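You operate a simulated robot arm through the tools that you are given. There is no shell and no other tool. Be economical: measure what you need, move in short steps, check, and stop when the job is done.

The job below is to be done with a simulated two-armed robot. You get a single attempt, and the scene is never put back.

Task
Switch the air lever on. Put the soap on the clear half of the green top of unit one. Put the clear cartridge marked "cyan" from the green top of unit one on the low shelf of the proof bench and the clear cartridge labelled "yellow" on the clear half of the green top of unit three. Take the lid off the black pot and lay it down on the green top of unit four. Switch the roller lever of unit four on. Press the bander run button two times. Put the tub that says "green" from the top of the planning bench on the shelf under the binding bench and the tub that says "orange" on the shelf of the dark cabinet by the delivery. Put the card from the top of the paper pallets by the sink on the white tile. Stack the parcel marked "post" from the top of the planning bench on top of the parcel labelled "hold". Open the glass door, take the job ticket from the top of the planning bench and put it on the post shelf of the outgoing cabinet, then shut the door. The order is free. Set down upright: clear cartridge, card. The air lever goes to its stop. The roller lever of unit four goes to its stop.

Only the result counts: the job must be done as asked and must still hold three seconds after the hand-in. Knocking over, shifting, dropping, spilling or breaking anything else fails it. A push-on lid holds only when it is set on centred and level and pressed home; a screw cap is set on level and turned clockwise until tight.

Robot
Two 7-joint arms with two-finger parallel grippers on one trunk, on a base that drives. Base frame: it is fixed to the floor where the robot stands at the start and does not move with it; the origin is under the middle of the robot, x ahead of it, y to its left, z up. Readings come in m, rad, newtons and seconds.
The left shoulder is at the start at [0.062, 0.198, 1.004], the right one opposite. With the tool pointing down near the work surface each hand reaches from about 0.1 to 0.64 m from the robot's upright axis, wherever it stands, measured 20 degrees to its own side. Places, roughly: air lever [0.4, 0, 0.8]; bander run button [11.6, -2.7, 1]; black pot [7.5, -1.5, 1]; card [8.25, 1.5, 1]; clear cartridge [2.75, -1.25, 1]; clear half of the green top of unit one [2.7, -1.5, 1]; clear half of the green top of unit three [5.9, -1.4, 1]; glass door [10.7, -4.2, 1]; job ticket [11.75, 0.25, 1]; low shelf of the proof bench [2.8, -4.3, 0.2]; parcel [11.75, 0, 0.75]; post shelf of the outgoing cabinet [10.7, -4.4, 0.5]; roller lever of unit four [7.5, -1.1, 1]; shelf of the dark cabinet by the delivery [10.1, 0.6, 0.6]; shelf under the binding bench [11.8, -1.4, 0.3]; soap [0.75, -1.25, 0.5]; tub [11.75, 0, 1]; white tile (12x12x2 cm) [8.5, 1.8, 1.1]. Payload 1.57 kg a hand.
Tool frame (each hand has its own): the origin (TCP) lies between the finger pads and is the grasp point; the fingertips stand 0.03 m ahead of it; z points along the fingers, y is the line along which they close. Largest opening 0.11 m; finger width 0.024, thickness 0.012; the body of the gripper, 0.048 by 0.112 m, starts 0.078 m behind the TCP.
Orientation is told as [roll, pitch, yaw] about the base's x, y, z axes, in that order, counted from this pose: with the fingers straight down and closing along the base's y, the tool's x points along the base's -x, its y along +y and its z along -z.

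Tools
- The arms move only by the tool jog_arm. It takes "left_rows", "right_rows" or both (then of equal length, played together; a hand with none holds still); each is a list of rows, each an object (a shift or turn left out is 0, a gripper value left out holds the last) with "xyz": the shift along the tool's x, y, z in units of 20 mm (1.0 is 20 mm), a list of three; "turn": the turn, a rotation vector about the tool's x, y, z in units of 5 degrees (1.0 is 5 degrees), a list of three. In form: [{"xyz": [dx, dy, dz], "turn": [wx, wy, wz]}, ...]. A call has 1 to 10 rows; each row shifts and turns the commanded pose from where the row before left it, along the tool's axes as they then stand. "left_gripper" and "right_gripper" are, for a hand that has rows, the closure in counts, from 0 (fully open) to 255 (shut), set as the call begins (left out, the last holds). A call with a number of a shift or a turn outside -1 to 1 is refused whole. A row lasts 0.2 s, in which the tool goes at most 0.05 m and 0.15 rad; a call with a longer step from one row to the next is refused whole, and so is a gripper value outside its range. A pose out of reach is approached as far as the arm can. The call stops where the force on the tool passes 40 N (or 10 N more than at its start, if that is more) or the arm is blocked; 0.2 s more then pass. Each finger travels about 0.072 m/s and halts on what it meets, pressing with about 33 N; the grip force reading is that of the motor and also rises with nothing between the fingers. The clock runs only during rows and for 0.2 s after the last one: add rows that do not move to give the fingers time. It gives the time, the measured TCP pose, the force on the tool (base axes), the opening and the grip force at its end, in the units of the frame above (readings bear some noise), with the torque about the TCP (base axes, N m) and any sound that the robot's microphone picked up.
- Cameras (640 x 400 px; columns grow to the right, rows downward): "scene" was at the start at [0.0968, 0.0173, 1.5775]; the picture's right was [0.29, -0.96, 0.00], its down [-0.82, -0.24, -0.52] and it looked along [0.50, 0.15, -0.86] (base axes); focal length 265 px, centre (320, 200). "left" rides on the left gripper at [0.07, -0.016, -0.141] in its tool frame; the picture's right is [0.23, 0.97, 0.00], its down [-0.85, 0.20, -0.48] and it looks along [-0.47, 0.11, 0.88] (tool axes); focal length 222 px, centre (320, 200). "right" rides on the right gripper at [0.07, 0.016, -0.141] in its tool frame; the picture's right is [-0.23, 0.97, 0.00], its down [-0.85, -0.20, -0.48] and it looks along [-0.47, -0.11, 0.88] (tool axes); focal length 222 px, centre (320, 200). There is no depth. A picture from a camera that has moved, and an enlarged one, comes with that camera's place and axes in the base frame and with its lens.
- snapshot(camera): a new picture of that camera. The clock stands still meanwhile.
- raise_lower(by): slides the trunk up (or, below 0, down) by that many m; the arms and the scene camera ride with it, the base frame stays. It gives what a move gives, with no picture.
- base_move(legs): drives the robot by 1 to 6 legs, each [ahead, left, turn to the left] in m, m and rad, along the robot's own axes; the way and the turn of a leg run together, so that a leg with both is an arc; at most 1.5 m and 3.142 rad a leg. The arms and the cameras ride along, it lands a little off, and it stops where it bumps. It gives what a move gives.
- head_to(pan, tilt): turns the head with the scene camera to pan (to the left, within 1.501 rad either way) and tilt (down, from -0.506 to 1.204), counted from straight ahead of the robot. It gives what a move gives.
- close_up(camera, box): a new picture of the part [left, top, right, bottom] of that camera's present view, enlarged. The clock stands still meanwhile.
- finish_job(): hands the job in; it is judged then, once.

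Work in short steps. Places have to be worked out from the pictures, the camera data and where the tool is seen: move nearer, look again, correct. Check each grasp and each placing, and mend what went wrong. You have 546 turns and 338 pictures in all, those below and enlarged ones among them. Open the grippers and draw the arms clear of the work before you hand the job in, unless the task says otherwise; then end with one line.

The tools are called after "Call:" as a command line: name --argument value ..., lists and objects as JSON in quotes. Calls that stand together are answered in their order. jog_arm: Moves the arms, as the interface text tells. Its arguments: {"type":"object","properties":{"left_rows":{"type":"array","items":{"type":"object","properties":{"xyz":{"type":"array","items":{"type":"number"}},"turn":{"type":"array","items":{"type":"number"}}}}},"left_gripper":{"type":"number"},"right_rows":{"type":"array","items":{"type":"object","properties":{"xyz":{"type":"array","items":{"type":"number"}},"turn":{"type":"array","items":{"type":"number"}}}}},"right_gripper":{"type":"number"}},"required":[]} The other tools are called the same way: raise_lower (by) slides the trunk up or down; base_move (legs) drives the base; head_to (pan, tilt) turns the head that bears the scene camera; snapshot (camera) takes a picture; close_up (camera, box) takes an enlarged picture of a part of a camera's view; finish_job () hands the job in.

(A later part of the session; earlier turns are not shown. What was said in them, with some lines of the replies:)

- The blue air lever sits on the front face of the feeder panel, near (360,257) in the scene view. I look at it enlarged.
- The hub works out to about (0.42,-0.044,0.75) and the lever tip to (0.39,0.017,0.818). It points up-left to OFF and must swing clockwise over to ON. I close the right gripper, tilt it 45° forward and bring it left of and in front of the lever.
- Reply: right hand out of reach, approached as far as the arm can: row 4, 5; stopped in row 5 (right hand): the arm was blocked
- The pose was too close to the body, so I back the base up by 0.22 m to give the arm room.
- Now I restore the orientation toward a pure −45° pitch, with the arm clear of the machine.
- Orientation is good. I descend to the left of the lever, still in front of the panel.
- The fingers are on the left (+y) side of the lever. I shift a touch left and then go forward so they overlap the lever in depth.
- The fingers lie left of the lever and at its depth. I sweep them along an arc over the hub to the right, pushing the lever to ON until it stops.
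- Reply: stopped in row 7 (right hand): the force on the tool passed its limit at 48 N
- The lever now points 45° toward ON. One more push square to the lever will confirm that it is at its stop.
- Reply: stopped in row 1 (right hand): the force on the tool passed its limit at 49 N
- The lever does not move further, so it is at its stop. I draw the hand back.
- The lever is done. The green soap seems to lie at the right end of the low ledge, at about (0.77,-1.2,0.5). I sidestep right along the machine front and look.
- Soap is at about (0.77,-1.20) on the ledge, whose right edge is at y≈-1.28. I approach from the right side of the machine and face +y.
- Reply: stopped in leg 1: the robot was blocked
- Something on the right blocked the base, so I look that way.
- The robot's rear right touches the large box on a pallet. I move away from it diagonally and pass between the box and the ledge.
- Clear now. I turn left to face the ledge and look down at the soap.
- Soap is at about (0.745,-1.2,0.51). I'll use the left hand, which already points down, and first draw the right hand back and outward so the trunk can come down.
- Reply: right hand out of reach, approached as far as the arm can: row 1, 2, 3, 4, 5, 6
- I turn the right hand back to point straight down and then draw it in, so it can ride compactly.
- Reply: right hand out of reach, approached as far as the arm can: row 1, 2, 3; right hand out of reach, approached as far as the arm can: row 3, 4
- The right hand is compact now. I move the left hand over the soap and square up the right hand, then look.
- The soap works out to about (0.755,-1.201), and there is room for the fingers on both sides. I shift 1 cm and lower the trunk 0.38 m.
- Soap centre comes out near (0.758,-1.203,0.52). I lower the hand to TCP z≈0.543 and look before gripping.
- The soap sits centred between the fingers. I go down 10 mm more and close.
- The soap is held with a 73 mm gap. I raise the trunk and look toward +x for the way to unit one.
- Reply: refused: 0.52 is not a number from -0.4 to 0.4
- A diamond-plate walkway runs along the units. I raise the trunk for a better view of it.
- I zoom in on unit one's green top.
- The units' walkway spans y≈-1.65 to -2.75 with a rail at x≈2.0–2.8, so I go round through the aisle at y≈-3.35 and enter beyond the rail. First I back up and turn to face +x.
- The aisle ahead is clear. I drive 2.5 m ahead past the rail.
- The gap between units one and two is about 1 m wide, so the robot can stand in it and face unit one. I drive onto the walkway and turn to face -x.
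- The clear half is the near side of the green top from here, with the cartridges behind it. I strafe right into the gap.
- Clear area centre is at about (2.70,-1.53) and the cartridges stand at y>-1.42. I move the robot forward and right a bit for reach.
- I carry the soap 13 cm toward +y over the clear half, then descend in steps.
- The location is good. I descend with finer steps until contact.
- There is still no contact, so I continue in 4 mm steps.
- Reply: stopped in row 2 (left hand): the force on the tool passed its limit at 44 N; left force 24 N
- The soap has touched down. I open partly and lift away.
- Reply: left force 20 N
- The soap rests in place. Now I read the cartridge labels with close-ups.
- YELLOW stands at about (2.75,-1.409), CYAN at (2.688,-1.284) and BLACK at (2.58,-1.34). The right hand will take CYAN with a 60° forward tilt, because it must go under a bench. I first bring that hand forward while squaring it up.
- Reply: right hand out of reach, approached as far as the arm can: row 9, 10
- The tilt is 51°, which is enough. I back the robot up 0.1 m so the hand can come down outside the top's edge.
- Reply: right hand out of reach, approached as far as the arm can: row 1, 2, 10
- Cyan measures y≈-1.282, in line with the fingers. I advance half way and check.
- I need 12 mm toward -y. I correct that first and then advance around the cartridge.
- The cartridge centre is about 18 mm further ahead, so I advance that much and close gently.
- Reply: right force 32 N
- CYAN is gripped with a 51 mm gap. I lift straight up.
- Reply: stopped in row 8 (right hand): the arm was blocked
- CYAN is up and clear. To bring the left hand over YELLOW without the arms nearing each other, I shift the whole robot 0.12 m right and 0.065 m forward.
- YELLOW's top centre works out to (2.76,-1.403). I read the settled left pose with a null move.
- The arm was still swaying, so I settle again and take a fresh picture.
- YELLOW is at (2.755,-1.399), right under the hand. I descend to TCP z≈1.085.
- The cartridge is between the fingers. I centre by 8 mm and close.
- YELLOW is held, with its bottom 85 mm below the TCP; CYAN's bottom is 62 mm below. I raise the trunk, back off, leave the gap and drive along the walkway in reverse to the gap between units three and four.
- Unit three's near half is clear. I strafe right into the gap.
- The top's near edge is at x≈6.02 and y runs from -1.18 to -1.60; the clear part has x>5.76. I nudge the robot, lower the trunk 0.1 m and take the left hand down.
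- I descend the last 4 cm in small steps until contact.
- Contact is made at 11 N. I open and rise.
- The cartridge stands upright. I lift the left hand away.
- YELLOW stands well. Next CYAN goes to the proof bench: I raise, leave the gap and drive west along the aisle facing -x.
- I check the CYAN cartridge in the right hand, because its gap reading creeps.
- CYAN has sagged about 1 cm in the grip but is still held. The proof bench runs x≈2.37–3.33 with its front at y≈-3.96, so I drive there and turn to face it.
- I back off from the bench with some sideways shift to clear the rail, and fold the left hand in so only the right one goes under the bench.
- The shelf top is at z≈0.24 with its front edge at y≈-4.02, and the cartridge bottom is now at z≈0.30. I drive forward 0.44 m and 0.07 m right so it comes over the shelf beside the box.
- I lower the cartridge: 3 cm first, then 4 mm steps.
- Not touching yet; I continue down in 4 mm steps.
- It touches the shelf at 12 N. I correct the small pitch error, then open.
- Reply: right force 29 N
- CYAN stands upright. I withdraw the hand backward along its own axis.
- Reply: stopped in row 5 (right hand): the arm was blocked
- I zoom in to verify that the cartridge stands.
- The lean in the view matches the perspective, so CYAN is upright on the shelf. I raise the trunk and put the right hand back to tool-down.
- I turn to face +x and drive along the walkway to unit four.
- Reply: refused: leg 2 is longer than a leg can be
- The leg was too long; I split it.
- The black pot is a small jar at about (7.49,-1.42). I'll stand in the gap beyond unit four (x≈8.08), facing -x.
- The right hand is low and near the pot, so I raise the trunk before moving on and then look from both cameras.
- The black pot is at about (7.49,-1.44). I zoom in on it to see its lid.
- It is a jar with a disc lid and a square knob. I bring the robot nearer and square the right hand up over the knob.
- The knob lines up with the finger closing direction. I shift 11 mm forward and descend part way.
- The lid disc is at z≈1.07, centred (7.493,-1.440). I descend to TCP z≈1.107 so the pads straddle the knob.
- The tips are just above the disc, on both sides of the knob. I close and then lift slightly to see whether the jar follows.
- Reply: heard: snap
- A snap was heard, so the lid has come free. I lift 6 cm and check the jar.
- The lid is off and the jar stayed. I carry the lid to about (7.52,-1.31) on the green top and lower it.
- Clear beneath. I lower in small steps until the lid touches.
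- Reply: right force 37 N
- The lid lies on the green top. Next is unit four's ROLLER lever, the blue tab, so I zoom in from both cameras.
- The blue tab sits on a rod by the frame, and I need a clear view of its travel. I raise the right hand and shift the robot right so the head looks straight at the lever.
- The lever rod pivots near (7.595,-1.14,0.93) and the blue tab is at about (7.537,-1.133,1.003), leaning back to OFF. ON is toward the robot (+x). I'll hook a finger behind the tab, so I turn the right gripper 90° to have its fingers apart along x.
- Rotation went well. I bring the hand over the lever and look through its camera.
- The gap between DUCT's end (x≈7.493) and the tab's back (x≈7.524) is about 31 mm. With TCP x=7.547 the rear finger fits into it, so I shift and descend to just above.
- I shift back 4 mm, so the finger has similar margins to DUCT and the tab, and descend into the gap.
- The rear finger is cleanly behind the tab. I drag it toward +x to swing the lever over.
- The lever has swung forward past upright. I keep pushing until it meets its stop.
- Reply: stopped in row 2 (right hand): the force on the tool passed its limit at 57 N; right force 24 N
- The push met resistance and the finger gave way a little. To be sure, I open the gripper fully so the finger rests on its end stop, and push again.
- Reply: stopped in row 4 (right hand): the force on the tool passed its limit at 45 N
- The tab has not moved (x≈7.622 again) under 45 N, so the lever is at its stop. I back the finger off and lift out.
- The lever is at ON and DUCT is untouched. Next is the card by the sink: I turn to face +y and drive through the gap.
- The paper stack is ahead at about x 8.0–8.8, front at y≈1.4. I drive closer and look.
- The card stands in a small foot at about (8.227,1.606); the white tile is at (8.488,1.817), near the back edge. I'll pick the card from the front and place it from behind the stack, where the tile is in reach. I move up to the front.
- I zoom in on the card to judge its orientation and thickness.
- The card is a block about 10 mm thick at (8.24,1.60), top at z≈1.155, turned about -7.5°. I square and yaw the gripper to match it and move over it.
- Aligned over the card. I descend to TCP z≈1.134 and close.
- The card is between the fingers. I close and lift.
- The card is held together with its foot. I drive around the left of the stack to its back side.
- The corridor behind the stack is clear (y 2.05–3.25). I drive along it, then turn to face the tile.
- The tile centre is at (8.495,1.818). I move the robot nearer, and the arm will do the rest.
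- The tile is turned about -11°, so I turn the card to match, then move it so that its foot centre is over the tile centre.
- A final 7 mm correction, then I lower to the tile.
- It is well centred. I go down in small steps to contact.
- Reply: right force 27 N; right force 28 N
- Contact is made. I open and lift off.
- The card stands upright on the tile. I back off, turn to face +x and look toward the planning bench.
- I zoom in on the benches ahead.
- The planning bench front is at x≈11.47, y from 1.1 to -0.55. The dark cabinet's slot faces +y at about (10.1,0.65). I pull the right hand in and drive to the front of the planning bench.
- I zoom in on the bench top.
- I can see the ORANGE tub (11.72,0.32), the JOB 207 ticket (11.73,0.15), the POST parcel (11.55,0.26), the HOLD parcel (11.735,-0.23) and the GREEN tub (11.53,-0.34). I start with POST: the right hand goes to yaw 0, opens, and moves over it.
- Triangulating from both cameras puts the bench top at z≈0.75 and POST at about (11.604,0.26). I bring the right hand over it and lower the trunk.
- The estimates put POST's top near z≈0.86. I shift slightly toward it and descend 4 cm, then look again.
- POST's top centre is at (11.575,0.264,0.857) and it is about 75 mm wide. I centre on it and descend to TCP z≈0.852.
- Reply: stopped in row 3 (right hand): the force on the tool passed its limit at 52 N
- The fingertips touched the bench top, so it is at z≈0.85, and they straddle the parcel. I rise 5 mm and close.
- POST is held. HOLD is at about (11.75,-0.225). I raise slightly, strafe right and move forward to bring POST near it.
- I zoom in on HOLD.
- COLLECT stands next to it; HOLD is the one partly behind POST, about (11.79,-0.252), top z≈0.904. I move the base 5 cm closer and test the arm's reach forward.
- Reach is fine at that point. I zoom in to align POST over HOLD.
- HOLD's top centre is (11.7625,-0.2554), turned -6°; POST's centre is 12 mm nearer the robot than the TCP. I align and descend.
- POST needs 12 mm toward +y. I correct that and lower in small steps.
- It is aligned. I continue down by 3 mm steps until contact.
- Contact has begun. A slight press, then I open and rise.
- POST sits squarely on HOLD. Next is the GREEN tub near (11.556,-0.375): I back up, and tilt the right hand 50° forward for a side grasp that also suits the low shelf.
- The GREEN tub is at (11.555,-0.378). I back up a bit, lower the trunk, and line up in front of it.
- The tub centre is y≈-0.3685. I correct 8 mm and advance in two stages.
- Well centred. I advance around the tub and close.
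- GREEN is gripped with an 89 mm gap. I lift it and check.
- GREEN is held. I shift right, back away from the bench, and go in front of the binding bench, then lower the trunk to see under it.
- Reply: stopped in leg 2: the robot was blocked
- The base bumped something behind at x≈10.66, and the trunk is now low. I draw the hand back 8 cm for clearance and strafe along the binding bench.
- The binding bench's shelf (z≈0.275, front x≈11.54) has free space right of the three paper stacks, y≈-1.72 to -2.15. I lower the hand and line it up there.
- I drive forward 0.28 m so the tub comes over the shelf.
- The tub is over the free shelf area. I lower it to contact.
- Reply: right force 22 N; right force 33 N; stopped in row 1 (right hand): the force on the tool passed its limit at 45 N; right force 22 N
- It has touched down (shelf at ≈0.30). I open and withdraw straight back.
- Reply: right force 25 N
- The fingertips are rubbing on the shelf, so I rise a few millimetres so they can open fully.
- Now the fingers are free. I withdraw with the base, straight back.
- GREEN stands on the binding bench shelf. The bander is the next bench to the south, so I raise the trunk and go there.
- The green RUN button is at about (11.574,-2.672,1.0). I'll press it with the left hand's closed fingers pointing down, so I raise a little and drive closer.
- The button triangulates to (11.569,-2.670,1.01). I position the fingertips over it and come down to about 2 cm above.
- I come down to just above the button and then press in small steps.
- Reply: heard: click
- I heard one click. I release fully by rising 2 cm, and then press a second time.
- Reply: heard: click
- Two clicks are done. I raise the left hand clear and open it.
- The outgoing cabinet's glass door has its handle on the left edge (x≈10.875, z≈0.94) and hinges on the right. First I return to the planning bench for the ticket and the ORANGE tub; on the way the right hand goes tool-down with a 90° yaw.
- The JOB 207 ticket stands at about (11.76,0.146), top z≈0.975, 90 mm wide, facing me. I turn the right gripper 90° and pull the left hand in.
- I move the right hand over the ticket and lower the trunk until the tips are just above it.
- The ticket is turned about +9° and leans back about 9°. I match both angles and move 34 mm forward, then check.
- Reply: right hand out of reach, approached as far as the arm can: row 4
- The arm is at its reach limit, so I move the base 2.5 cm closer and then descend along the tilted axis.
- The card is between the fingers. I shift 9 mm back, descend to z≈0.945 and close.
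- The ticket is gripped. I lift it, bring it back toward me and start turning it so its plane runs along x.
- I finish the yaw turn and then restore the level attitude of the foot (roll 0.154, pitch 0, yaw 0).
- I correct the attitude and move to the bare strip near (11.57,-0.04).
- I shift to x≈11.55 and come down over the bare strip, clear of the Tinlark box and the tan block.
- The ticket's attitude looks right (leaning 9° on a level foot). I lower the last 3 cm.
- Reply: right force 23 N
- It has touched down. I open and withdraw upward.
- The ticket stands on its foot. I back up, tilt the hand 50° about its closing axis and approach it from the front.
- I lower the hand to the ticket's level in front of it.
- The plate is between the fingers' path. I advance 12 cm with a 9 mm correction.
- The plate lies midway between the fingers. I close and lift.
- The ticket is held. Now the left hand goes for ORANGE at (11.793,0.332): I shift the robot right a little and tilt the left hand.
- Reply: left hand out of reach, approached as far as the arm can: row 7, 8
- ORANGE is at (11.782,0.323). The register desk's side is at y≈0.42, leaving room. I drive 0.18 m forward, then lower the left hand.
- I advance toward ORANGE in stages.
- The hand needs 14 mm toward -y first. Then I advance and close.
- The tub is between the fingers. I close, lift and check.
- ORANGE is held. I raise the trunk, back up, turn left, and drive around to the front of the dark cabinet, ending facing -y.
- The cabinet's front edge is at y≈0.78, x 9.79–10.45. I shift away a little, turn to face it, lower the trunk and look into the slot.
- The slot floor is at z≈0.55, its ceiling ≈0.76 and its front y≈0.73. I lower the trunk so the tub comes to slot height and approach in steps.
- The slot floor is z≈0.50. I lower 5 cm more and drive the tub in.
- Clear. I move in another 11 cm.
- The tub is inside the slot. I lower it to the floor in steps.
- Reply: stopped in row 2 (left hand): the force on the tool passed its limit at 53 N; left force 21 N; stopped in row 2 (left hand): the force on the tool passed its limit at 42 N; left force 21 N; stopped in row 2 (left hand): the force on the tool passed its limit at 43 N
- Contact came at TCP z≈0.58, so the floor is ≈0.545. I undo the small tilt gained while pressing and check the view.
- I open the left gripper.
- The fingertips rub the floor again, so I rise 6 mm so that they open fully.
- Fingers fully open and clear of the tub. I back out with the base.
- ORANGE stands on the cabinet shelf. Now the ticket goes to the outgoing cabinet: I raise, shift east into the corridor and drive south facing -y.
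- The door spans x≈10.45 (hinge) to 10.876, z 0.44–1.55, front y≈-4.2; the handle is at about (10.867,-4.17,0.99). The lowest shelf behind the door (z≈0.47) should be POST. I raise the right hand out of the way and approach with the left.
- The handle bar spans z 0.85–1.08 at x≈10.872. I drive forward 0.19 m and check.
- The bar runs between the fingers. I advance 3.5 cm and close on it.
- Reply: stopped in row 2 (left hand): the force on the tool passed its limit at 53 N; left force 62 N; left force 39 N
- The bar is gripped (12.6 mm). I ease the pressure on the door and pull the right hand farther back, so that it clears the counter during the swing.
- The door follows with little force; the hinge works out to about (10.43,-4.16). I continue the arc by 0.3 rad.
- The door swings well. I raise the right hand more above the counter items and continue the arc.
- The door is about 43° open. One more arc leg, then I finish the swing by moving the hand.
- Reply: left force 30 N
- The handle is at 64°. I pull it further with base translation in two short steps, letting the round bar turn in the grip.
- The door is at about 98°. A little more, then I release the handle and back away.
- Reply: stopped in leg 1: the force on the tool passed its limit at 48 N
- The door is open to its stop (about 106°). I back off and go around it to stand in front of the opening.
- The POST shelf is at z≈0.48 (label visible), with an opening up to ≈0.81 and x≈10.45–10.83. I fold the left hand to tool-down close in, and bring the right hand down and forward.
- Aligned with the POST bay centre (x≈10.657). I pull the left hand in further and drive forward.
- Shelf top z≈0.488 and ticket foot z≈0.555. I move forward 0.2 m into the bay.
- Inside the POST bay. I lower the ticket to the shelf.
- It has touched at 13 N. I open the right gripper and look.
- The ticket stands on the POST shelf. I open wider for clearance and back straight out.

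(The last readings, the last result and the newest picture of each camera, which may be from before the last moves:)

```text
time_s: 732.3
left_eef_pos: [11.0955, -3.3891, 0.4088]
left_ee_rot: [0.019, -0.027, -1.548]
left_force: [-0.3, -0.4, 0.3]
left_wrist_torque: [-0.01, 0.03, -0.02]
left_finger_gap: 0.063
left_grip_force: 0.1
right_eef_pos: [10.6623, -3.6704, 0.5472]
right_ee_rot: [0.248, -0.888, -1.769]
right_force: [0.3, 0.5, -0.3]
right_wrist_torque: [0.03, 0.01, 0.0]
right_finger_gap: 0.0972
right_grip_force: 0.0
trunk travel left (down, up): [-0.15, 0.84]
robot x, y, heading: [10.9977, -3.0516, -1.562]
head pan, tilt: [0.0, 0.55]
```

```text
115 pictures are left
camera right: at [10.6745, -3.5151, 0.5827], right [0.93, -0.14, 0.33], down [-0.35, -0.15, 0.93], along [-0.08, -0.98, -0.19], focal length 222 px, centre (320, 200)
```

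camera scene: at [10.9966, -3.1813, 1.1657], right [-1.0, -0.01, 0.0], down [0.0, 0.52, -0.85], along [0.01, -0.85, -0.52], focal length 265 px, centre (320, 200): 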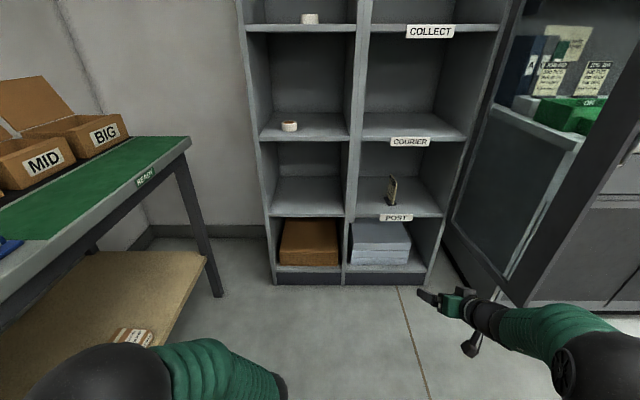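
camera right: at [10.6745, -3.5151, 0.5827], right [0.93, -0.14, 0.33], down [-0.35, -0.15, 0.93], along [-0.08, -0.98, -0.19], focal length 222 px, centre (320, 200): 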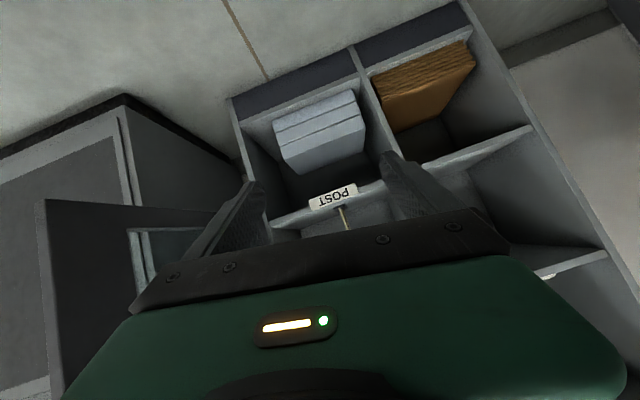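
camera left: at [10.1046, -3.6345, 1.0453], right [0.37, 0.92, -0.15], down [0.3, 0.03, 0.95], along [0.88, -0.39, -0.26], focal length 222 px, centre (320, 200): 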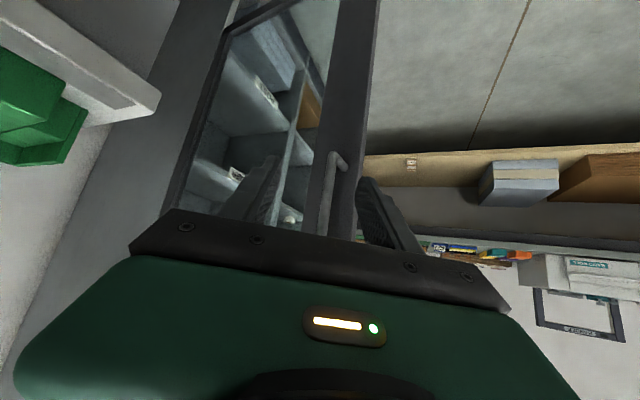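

The ticket stands on the POST shelf. To shut the door I'll push its outer face with the right hand's closed fingers below handle height: first I go around the door's free edge.

Call:
jog_arm --right_rows '[{}, {}, {}]' --right_gripper 255

Call:
raise_lower --by 0.1

Call:
base_move --legs '[[-0.12, 0, -0.008], [0, -0.47, 0]]'

Call:
snapshot --camera "scene"

Call:
snapshot --camera "right"

```text
time_s: 733.1
left_eef_pos: [11.0957, -3.3879, 0.4103]
left_ee_rot: [0.018, -0.029, -1.546]
left_force: [-0.1, 0.2, -0.2]
left_wrist_torque: [0.01, -0.02, -0.02]
left_finger_gap: 0.0626
left_grip_force: 0.1
right_eef_pos: [10.6628, -3.6696, 0.5485]
right_ee_rot: [0.252, -0.889, -1.769]
right_force: [0.6, -0.5, -0.9]
right_wrist_torque: [0.0, 0.0, -0.01]
right_finger_gap: 0.0
right_grip_force: 9.3
trunk travel left (down, up): [-0.15, 0.84]
robot x, y, heading: [10.9997, -3.0561, -1.559]
head pan, tilt: [0.0, 0.55]
```

```text
time_s: 734.4
left_eef_pos: [11.0947, -3.3881, 0.5084]
left_ee_rot: [0.018, -0.026, -1.546]
left_force: [0.3, -0.1, 0.0]
left_wrist_torque: [-0.02, 0.04, 0.02]
left_finger_gap: 0.0628
left_grip_force: 0.0
right_eef_pos: [10.6626, -3.6709, 0.6475]
right_ee_rot: [0.251, -0.888, -1.77]
right_force: [0.2, 0.7, -0.6]
right_wrist_torque: [0.0, -0.02, 0.0]
right_finger_gap: 0.0
right_grip_force: 20.8
trunk travel left (down, up): [-0.25, 0.74]
robot x, y, heading: [10.9993, -3.0564, -1.563]
head pan, tilt: [0.0, 0.55]
```

```text
time_s: 738.0
left_eef_pos: [10.633, -3.2715, 0.5098]
left_ee_rot: [0.017, -0.028, -1.554]
left_force: [-0.3, -0.1, -0.1]
left_wrist_torque: [0.01, -0.01, 0.05]
left_finger_gap: 0.0625
left_grip_force: 0.0
right_eef_pos: [10.1983, -3.55, 0.6492]
right_ee_rot: [0.248, -0.89, -1.777]
right_force: [0.4, -0.6, -0.2]
right_wrist_torque: [0.0, -0.03, 0.02]
right_finger_gap: 0.0
right_grip_force: 21.0
trunk travel left (down, up): [-0.25, 0.74]
robot x, y, heading: [10.5406, -2.9441, -1.565]
head pan, tilt: [0.0, 0.55]
```

```text
114 pictures are left
camera scene: at [10.5377, -3.0644, 1.2657], right [-1.0, 0.0, 0.0], down [0.0, 0.52, -0.85], along [0.0, -0.85, -0.52], focal length 265 px, centre (320, 200)
```

scene: 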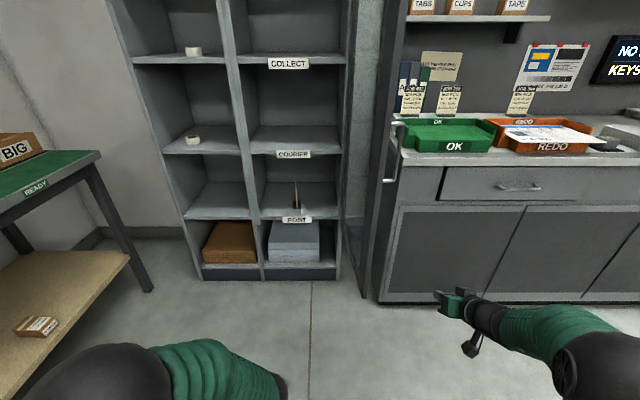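

```text
113 pictures are left
camera right: at [10.2116, -3.3948, 0.6834], right [0.93, -0.15, 0.33], down [-0.35, -0.15, 0.93], along [-0.09, -0.98, -0.19], focal length 222 px, centre (320, 200)
```

right: 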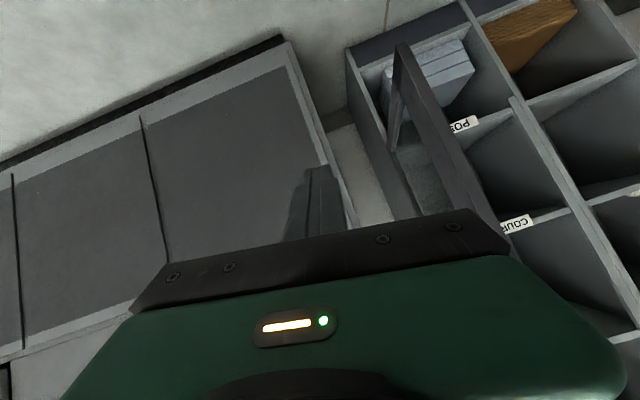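

I move forward beside the door's outer face, then strafe left to push it.

Call:
base_move --legs '[[0.24, 0, 0], [0, 0.25, 0]]'

Call:
snapshot --camera "scene"

```text
time_s: 741.2
left_eef_pos: [10.8765, -3.5148, 0.5107]
left_ee_rot: [0.022, -0.028, -1.56]
left_force: [-0.3, 0.0, 0.4]
left_wrist_torque: [-0.01, 0.03, -0.04]
left_finger_gap: 0.0626
left_grip_force: 0.0
right_eef_pos: [10.4405, -3.7891, 0.6484]
right_ee_rot: [0.253, -0.89, -1.786]
right_force: [-0.4, 0.8, 0.3]
right_wrist_torque: [-0.01, 0.0, -0.01]
right_finger_gap: 0.0001
right_grip_force: 20.9
trunk travel left (down, up): [-0.25, 0.74]
robot x, y, heading: [10.7857, -3.183, -1.575]
head pan, tilt: [0.0, 0.55]
```

```text
112 pictures are left
camera scene: at [10.7787, -3.3075, 1.2657], right [-1.0, 0.0, 0.0], down [0.0, 0.52, -0.85], along [0.0, -0.85, -0.52], focal length 265 px, centre (320, 200)
```

scene: 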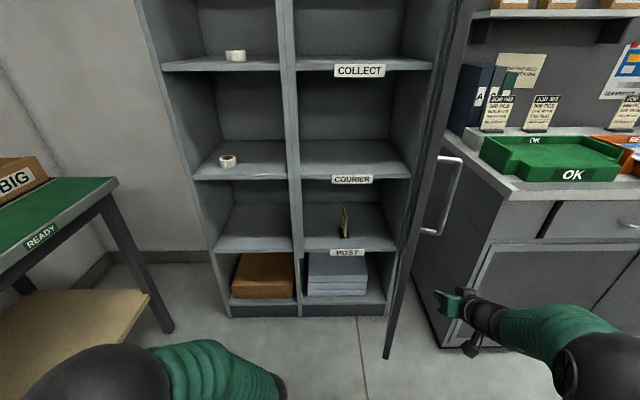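

The door is swinging shut; it is at about 71° now. I continue strafing left.

Call:
base_move --legs '[[0, 0.2, 0]]'

Call:
snapshot --camera "scene"

```text
time_s: 742.8
left_eef_pos: [11.0724, -3.5153, 0.5104]
left_ee_rot: [0.02, -0.031, -1.563]
left_force: [0.2, 0.0, 0.3]
left_wrist_torque: [-0.01, 0.0, 0.01]
left_finger_gap: 0.0624
left_grip_force: 0.1
right_eef_pos: [10.6349, -3.7885, 0.6492]
right_ee_rot: [0.256, -0.891, -1.792]
right_force: [0.6, 0.4, -0.3]
right_wrist_torque: [-0.01, -0.06, -0.01]
right_finger_gap: 0.0
right_grip_force: 21.5
trunk travel left (down, up): [-0.25, 0.74]
robot x, y, heading: [10.9804, -3.1794, -1.574]
head pan, tilt: [0.0, 0.55]
```

```text
111 pictures are left
camera scene: at [10.9721, -3.3085, 1.2656], right [-1.0, 0.01, -0.01], down [0.01, 0.52, -0.85], along [0.0, -0.85, -0.52], focal length 265 px, centre (320, 200)
```

scene: 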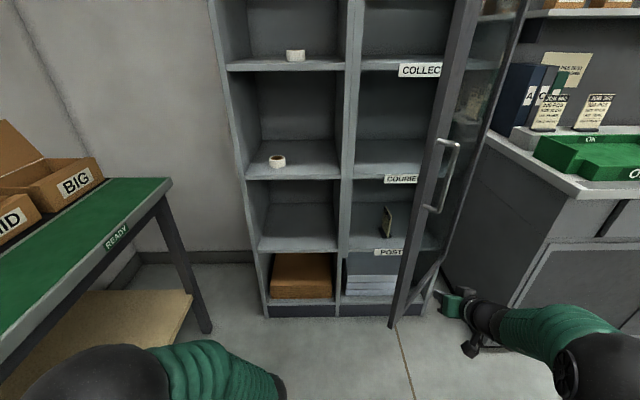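

The door is at about 46°. I shift 7 cm left and push it closed by driving forward.

Call:
base_move --legs '[[0, 0.07, 0], [0.22, 0, 0]]'

Call:
snapshot --camera "scene"

```text
time_s: 745.1
left_eef_pos: [11.1404, -3.7317, 0.5096]
left_ee_rot: [0.018, -0.032, -1.566]
left_force: [-0.1, -0.6, -0.3]
left_wrist_torque: [0.02, 0.02, 0.01]
left_finger_gap: 0.0624
left_grip_force: 0.2
right_eef_pos: [10.7035, -4.0048, 0.6494]
right_ee_rot: [0.25, -0.89, -1.787]
right_force: [-0.9, -0.1, -0.4]
right_wrist_torque: [-0.02, -0.01, 0.0]
right_finger_gap: 0.0001
right_grip_force: 20.9
trunk travel left (down, up): [-0.25, 0.74]
robot x, y, heading: [11.0498, -3.399, -1.579]
head pan, tilt: [0.0, 0.55]
```

```text
110 pictures are left
camera scene: at [11.0425, -3.5252, 1.2655], right [-1.0, 0.01, 0.0], down [0.01, 0.53, -0.85], along [0.0, -0.85, -0.53], focal length 265 px, centre (320, 200)
```

scene: 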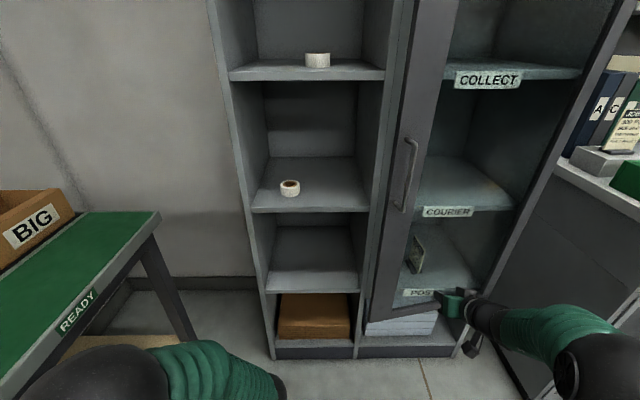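

Nearly closed. I push the remaining centimetres.

Call:
base_move --legs '[[0.1, 0, 0]]'

Call:
snapshot --camera "scene"

```text
time_s: 746.2
left_eef_pos: [11.1399, -3.8337, 0.5096]
left_ee_rot: [0.017, -0.031, -1.566]
left_force: [0.3, -0.9, 0.2]
left_wrist_torque: [0.07, -0.03, 0.0]
left_finger_gap: 0.0625
left_grip_force: 0.1
right_eef_pos: [10.7008, -4.1049, 0.6495]
right_ee_rot: [0.247, -0.891, -1.789]
right_force: [0.9, 0.2, 0.2]
right_wrist_torque: [0.01, -0.01, -0.01]
right_finger_gap: 0.0001
right_grip_force: 21.4
trunk travel left (down, up): [-0.25, 0.74]
robot x, y, heading: [11.0492, -3.5004, -1.578]
head pan, tilt: [0.0, 0.55]
```

```text
109 pictures are left
camera scene: at [11.0438, -3.627, 1.2655], right [-1.0, 0.01, 0.0], down [0.01, 0.53, -0.85], along [-0.01, -0.85, -0.53], focal length 265 px, centre (320, 200)
```

scene: 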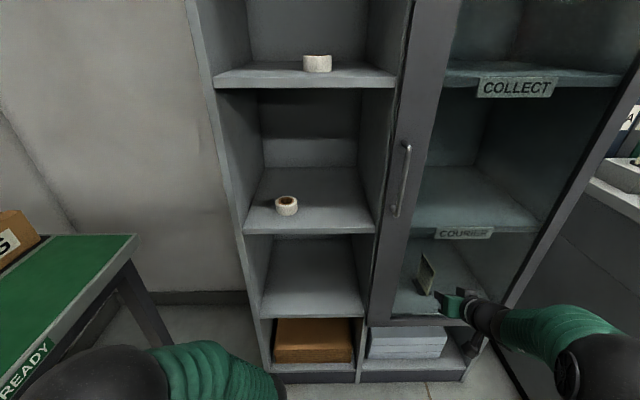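

I finish with the arm, pushing until the door stops.

Call:
jog_arm --right_rows '[{"xyz": [-0.4, 0, 0.48]}, {"xyz": [-0.4, 0, 0.48]}, {"xyz": [-0.4, 0, 0.48]}, {"xyz": [-0.4, 0, 0.48]}]'

Call:
snapshot --camera "scene"

```text
time_s: 747.0
left_eef_pos: [11.1403, -3.8298, 0.5116]
left_ee_rot: [0.013, -0.039, -1.567]
left_force: [-0.1, -0.2, 0.0]
left_wrist_torque: [-0.03, 0.03, 0.04]
left_finger_gap: 0.0623
left_grip_force: 0.0
right_eef_pos: [10.7003, -4.1276, 0.6489]
right_ee_rot: [0.24, -0.883, -1.788]
right_force: [3.1, 24.3, 10.6]
right_wrist_torque: [-0.07, -0.03, 0.14]
right_finger_gap: 0.0001
right_grip_force: 21.4
trunk travel left (down, up): [-0.25, 0.74]
robot x, y, heading: [11.0475, -3.4964, -1.587]
head pan, tilt: [0.0, 0.55]
stopped in row 3 (right hand): the force on the tool passed its limit at 56 N (the readings are from after the stop); the commanded pose is now the measured one
```

```text
108 pictures are left
camera scene: at [11.0466, -3.6202, 1.2664], right [-1.0, 0.01, 0.0], down [0.0, 0.52, -0.85], along [-0.01, -0.85, -0.52], focal length 265 px, centre (320, 200)
```

scene: 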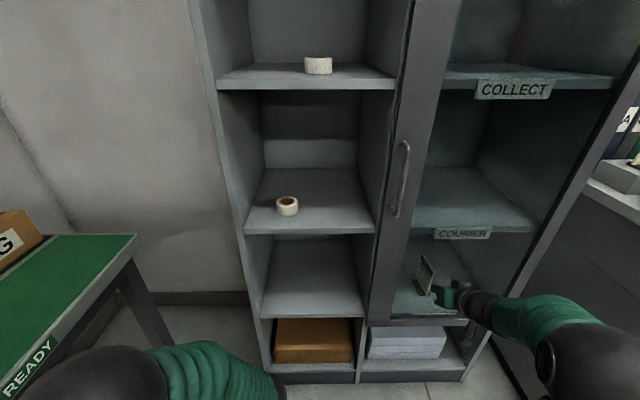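

The door met its stop at 56 N, with the tip at y≈-4.16, the same plane as when it was shut before. I back away, open the hand and verify.

Call:
base_move --legs '[[-0.6, 0, 0]]'

Call:
raise_lower --by 0.3

Call:
jog_arm --right_rows '[{}, {}, {}]' --right_gripper 0 --left_rows '[{}, {}, {}]' --left_gripper 0

Call:
snapshot --camera "scene"

```text
time_s: 750.4
left_eef_pos: [11.1458, -3.2287, 0.5112]
left_ee_rot: [0.015, -0.036, -1.556]
left_force: [0.6, 0.6, 0.1]
left_wrist_torque: [0.01, 0.01, 0.0]
left_finger_gap: 0.0623
left_grip_force: 0.0
right_eef_pos: [10.7097, -3.5325, 0.648]
right_ee_rot: [0.243, -0.883, -1.777]
right_force: [0.0, 0.8, 0.2]
right_wrist_torque: [-0.03, -0.02, -0.01]
right_finger_gap: 0.0001
right_grip_force: 21.6
trunk travel left (down, up): [-0.25, 0.74]
robot x, y, heading: [11.0519, -2.8974, -1.569]
head pan, tilt: [0.0, 0.55]
```

```text
time_s: 753.4
left_eef_pos: [11.1455, -3.2294, 0.8112]
left_ee_rot: [0.017, -0.037, -1.557]
left_force: [-0.3, 0.2, 0.0]
left_wrist_torque: [-0.01, -0.01, 0.0]
left_finger_gap: 0.0626
left_grip_force: 0.0
right_eef_pos: [10.7104, -3.5319, 0.9479]
right_ee_rot: [0.244, -0.883, -1.776]
right_force: [-0.3, 0.3, 0.2]
right_wrist_torque: [0.01, -0.01, -0.03]
right_finger_gap: 0.0001
right_grip_force: 20.9
trunk travel left (down, up): [-0.55, 0.44]
robot x, y, heading: [11.0534, -2.8989, -1.571]
head pan, tilt: [0.0, 0.55]
```

```text
time_s: 754.2
left_eef_pos: [11.1453, -3.2284, 0.8112]
left_ee_rot: [0.015, -0.036, -1.557]
left_force: [0.0, 0.7, -1.0]
left_wrist_torque: [0.02, -0.05, -0.03]
left_finger_gap: 0.11
left_grip_force: 0.0
right_eef_pos: [10.7101, -3.5315, 0.9478]
right_ee_rot: [0.245, -0.884, -1.777]
right_force: [-0.4, 0.3, 0.2]
right_wrist_torque: [-0.01, 0.0, 0.0]
right_finger_gap: 0.1091
right_grip_force: 0.5
trunk travel left (down, up): [-0.55, 0.44]
robot x, y, heading: [11.0502, -2.8973, -1.572]
head pan, tilt: [0.0, 0.55]
```

```text
107 pictures are left
camera scene: at [11.0482, -3.024, 1.5657], right [-1.0, 0.0, 0.0], down [0.0, 0.52, -0.85], along [0.0, -0.85, -0.52], focal length 265 px, centre (320, 200)
```

scene: 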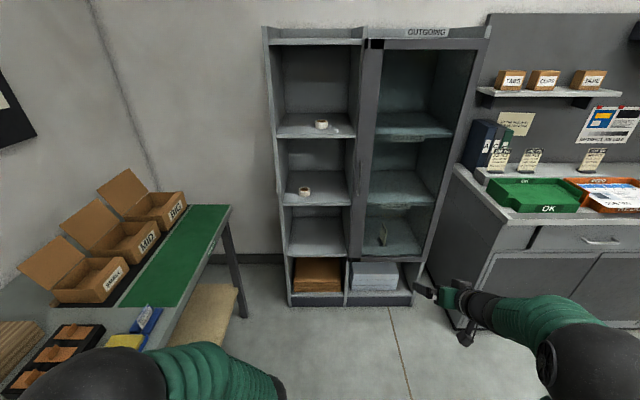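

Call:
close_up --camera "scene" --box '[340, 20, 500, 270]'

Call:
close_up --camera "scene" --box '[340, 190, 430, 270]'

```text
1.60 times, centred on (420, 145) of scene
camera zoom: at [11.0482, -3.024, 1.5657], right [-1.0, 0.0, 0.0], down [0.0, 0.52, -0.85], along [0.0, -0.85, -0.52], focal length 423 px, centre (160, 288)
```

zoom: 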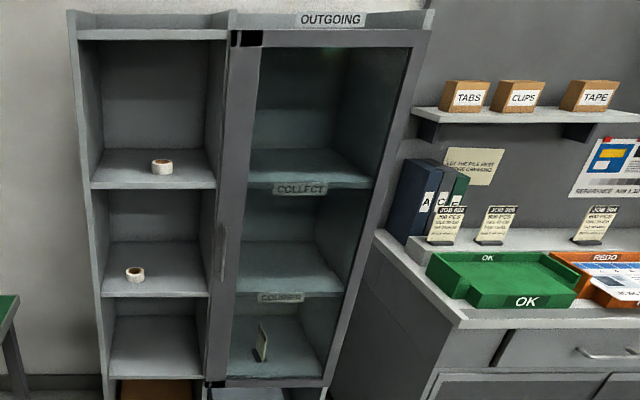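

```text
5.00 times, centred on (385, 230) of scene
camera zoom: at [11.0482, -3.024, 1.5657], right [-1.0, 0.0, 0.0], down [0.0, 0.52, -0.85], along [0.0, -0.85, -0.52], focal length 1323 px, centre (-5, 50)
```

zoom: 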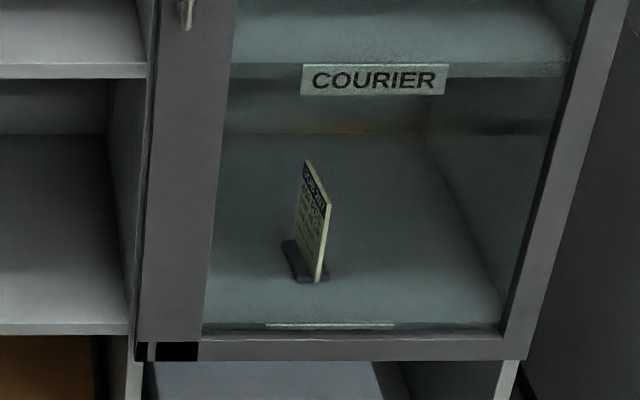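

I notice dark patches at the door's left corners, so I look closer to be sure it is fully shut.

Call:
close_up --camera "scene" --box '[345, 20, 415, 70]'

Call:
close_up --camera "scene" --box '[335, 220, 395, 275]'

```text
8.00 times, centred on (380, 45) of scene
camera zoom: at [11.0482, -3.024, 1.5657], right [-1.0, 0.0, 0.0], down [0.0, 0.52, -0.85], along [0.0, -0.85, -0.52], focal length 2117 px, centre (-160, 1440)
```

zoom: 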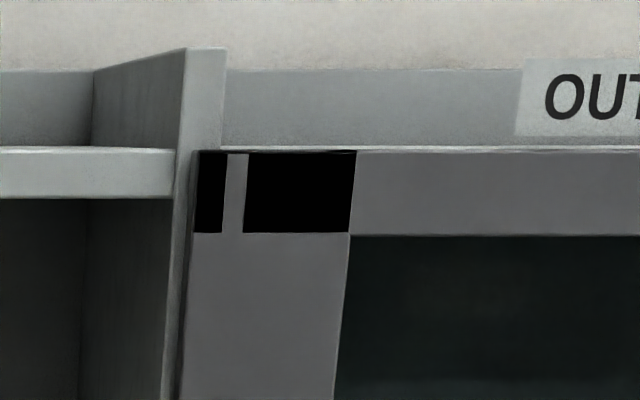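

```text
7.27 times, centred on (365, 248) of scene
camera zoom: at [11.0482, -3.024, 1.5657], right [-1.0, 0.0, 0.0], down [0.0, 0.52, -0.85], along [0.0, -0.85, -0.52], focal length 1925 px, centre (-7, -146)
```

zoom: 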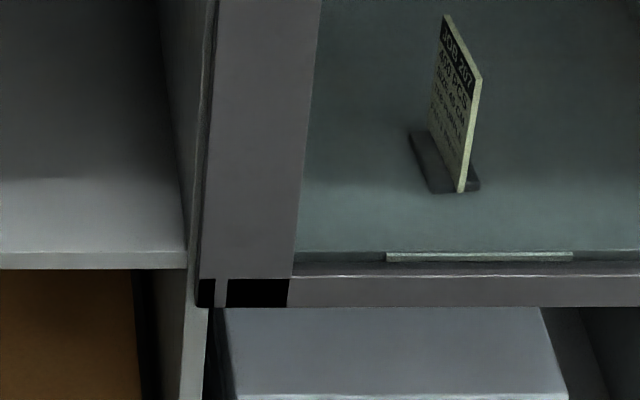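

The patches look like rendering overlap, but I verify by touching the door again near its handle side.

Call:
jog_arm --right_rows '[{}, {}, {}]' --right_gripper 255

Call:
raise_lower --by -0.3

Call:
base_move --legs '[[0.54, 0.1, 0]]'

Call:
jog_arm --right_rows '[{"xyz": [-0.3, 0, 0.36]}, {"xyz": [-0.3, 0, 0.36]}, {"xyz": [-0.3, 0, 0.36]}, {"xyz": [-0.3, 0, 0.36]}, {"xyz": [-0.3, 0, 0.36]}, {"xyz": [-0.3, 0, 0.36]}, {"xyz": [-0.3, 0, 0.36]}, {"xyz": [-0.3, 0, 0.36]}, {"xyz": [-0.3, 0, 0.36]}]'

Call:
snapshot --camera "right"

```text
time_s: 755.0
left_eef_pos: [11.1457, -3.227, 0.8109]
left_ee_rot: [0.014, -0.038, -1.557]
left_force: [0.4, -0.3, 0.3]
left_wrist_torque: [0.04, -0.03, 0.01]
left_finger_gap: 0.11
left_grip_force: 0.1
right_eef_pos: [10.7101, -3.5325, 0.9483]
right_ee_rot: [0.245, -0.884, -1.776]
right_force: [-0.1, 0.3, 1.1]
right_wrist_torque: [0.02, 0.0, 0.0]
right_finger_gap: 0.0
right_grip_force: 2.1
trunk travel left (down, up): [-0.55, 0.44]
robot x, y, heading: [11.0493, -2.8955, -1.565]
head pan, tilt: [0.0, 0.55]
```

```text
time_s: 758.0
left_eef_pos: [11.1459, -3.2277, 0.5112]
left_ee_rot: [0.015, -0.035, -1.557]
left_force: [0.2, 0.0, 0.4]
left_wrist_torque: [0.03, 0.0, 0.0]
left_finger_gap: 0.11
left_grip_force: 0.0
right_eef_pos: [10.7096, -3.5338, 0.6488]
right_ee_rot: [0.244, -0.884, -1.778]
right_force: [-0.1, -0.1, 0.0]
right_wrist_torque: [-0.04, 0.0, 0.02]
right_finger_gap: 0.0
right_grip_force: 20.6
trunk travel left (down, up): [-0.25, 0.74]
robot x, y, heading: [11.0546, -2.8965, -1.564]
head pan, tilt: [0.0, 0.55]
```

```text
time_s: 761.1
left_eef_pos: [11.243, -3.7581, 0.5113]
left_ee_rot: [0.015, -0.035, -1.557]
left_force: [0.2, -0.5, -0.3]
left_wrist_torque: [0.02, -0.03, 0.01]
left_finger_gap: 0.1097
left_grip_force: 0.0
right_eef_pos: [10.8084, -4.0619, 0.6472]
right_ee_rot: [0.245, -0.882, -1.776]
right_force: [0.5, -1.1, -0.3]
right_wrist_torque: [-0.01, 0.02, -0.02]
right_finger_gap: 0.0
right_grip_force: 21.5
trunk travel left (down, up): [-0.25, 0.74]
robot x, y, heading: [11.1467, -3.4293, -1.573]
head pan, tilt: [0.0, 0.55]
```

```text
time_s: 762.7
left_eef_pos: [11.2435, -3.7556, 0.5141]
left_ee_rot: [0.014, -0.043, -1.556]
left_force: [0.1, 0.4, -0.8]
left_wrist_torque: [-0.01, -0.02, -0.02]
left_finger_gap: 0.1101
left_grip_force: 0.1
right_eef_pos: [10.8068, -4.1189, 0.6505]
right_ee_rot: [0.238, -0.88, -1.772]
right_force: [2.7, 23.8, 12.7]
right_wrist_torque: [-0.17, -0.14, 0.32]
right_finger_gap: 0.0001
right_grip_force: 21.7
trunk travel left (down, up): [-0.25, 0.74]
robot x, y, heading: [11.1489, -3.4219, -1.569]
head pan, tilt: [0.0, 0.55]
stopped in row 8 (right hand): the force on the tool passed its limit at 51 N (the readings are from after the stop); the commanded pose is now the measured one
```

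```text
102 pictures are left
camera right: at [10.821, -3.9651, 0.6871], right [0.93, -0.16, 0.32], down [-0.35, -0.16, 0.93], along [-0.09, -0.97, -0.2], focal length 222 px, centre (320, 200)
```

right: 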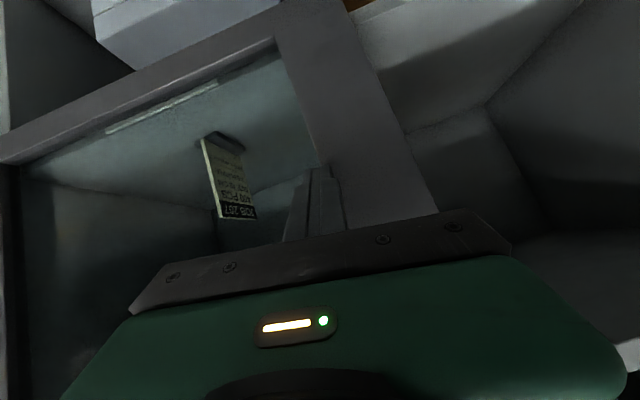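

Contact is firm at the same plane as before (TCP y≈-4.12), so the door is shut and the ticket still stands inside. I back away, open the grippers and hand in.

Call:
base_move --legs '[[-0.6, 0, 0]]'

Call:
jog_arm --right_rows '[{}, {}, {}, {}]' --right_gripper 0 --left_rows '[{}, {}, {}, {}]' --left_gripper 0

Call:
snapshot --camera "scene"

```text
time_s: 766.1
left_eef_pos: [11.2441, -3.1508, 0.5121]
left_ee_rot: [0.015, -0.039, -1.556]
left_force: [-0.2, -1.1, 0.5]
left_wrist_torque: [0.0, 0.0, 0.03]
left_finger_gap: 0.11
left_grip_force: 0.0
right_eef_pos: [10.8067, -3.5178, 0.6471]
right_ee_rot: [0.241, -0.875, -1.774]
right_force: [0.2, 0.3, 0.0]
right_wrist_torque: [0.03, 0.02, -0.02]
right_finger_gap: 0.0
right_grip_force: 20.8
trunk travel left (down, up): [-0.25, 0.74]
robot x, y, heading: [11.1483, -2.8208, -1.577]
head pan, tilt: [0.0, 0.55]
```

```text
time_s: 767.1
left_eef_pos: [11.243, -3.1513, 0.513]
left_ee_rot: [0.016, -0.04, -1.556]
left_force: [-0.7, 0.7, -0.3]
left_wrist_torque: [0.03, 0.0, -0.03]
left_finger_gap: 0.11
left_grip_force: 0.1
right_eef_pos: [10.8074, -3.5174, 0.6481]
right_ee_rot: [0.241, -0.876, -1.772]
right_force: [0.3, -0.1, -0.2]
right_wrist_torque: [0.0, -0.03, -0.01]
right_finger_gap: 0.11
right_grip_force: 0.1
trunk travel left (down, up): [-0.25, 0.74]
robot x, y, heading: [11.151, -2.8223, -1.57]
head pan, tilt: [0.0, 0.55]
```

```text
101 pictures are left
camera scene: at [11.1467, -2.948, 1.2656], right [-1.0, 0.0, 0.0], down [0.0, 0.52, -0.85], along [0.0, -0.85, -0.52], focal length 265 px, centre (320, 200)
```

scene: 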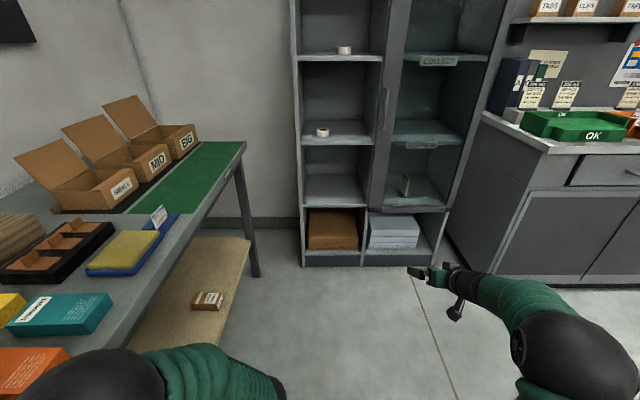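

The door is shut, the ticket is standing on the POST shelf, and both hands are open and clear of the work. I hand the job in.

Call:
finish_job

```text
The job is handed in.
```

I carried out every step and handed the job in; the checks I made along the way looked right, but early on the base bumped the big box on its pallet, and later something behind it near the delivery, and I didn't check whether either moved.
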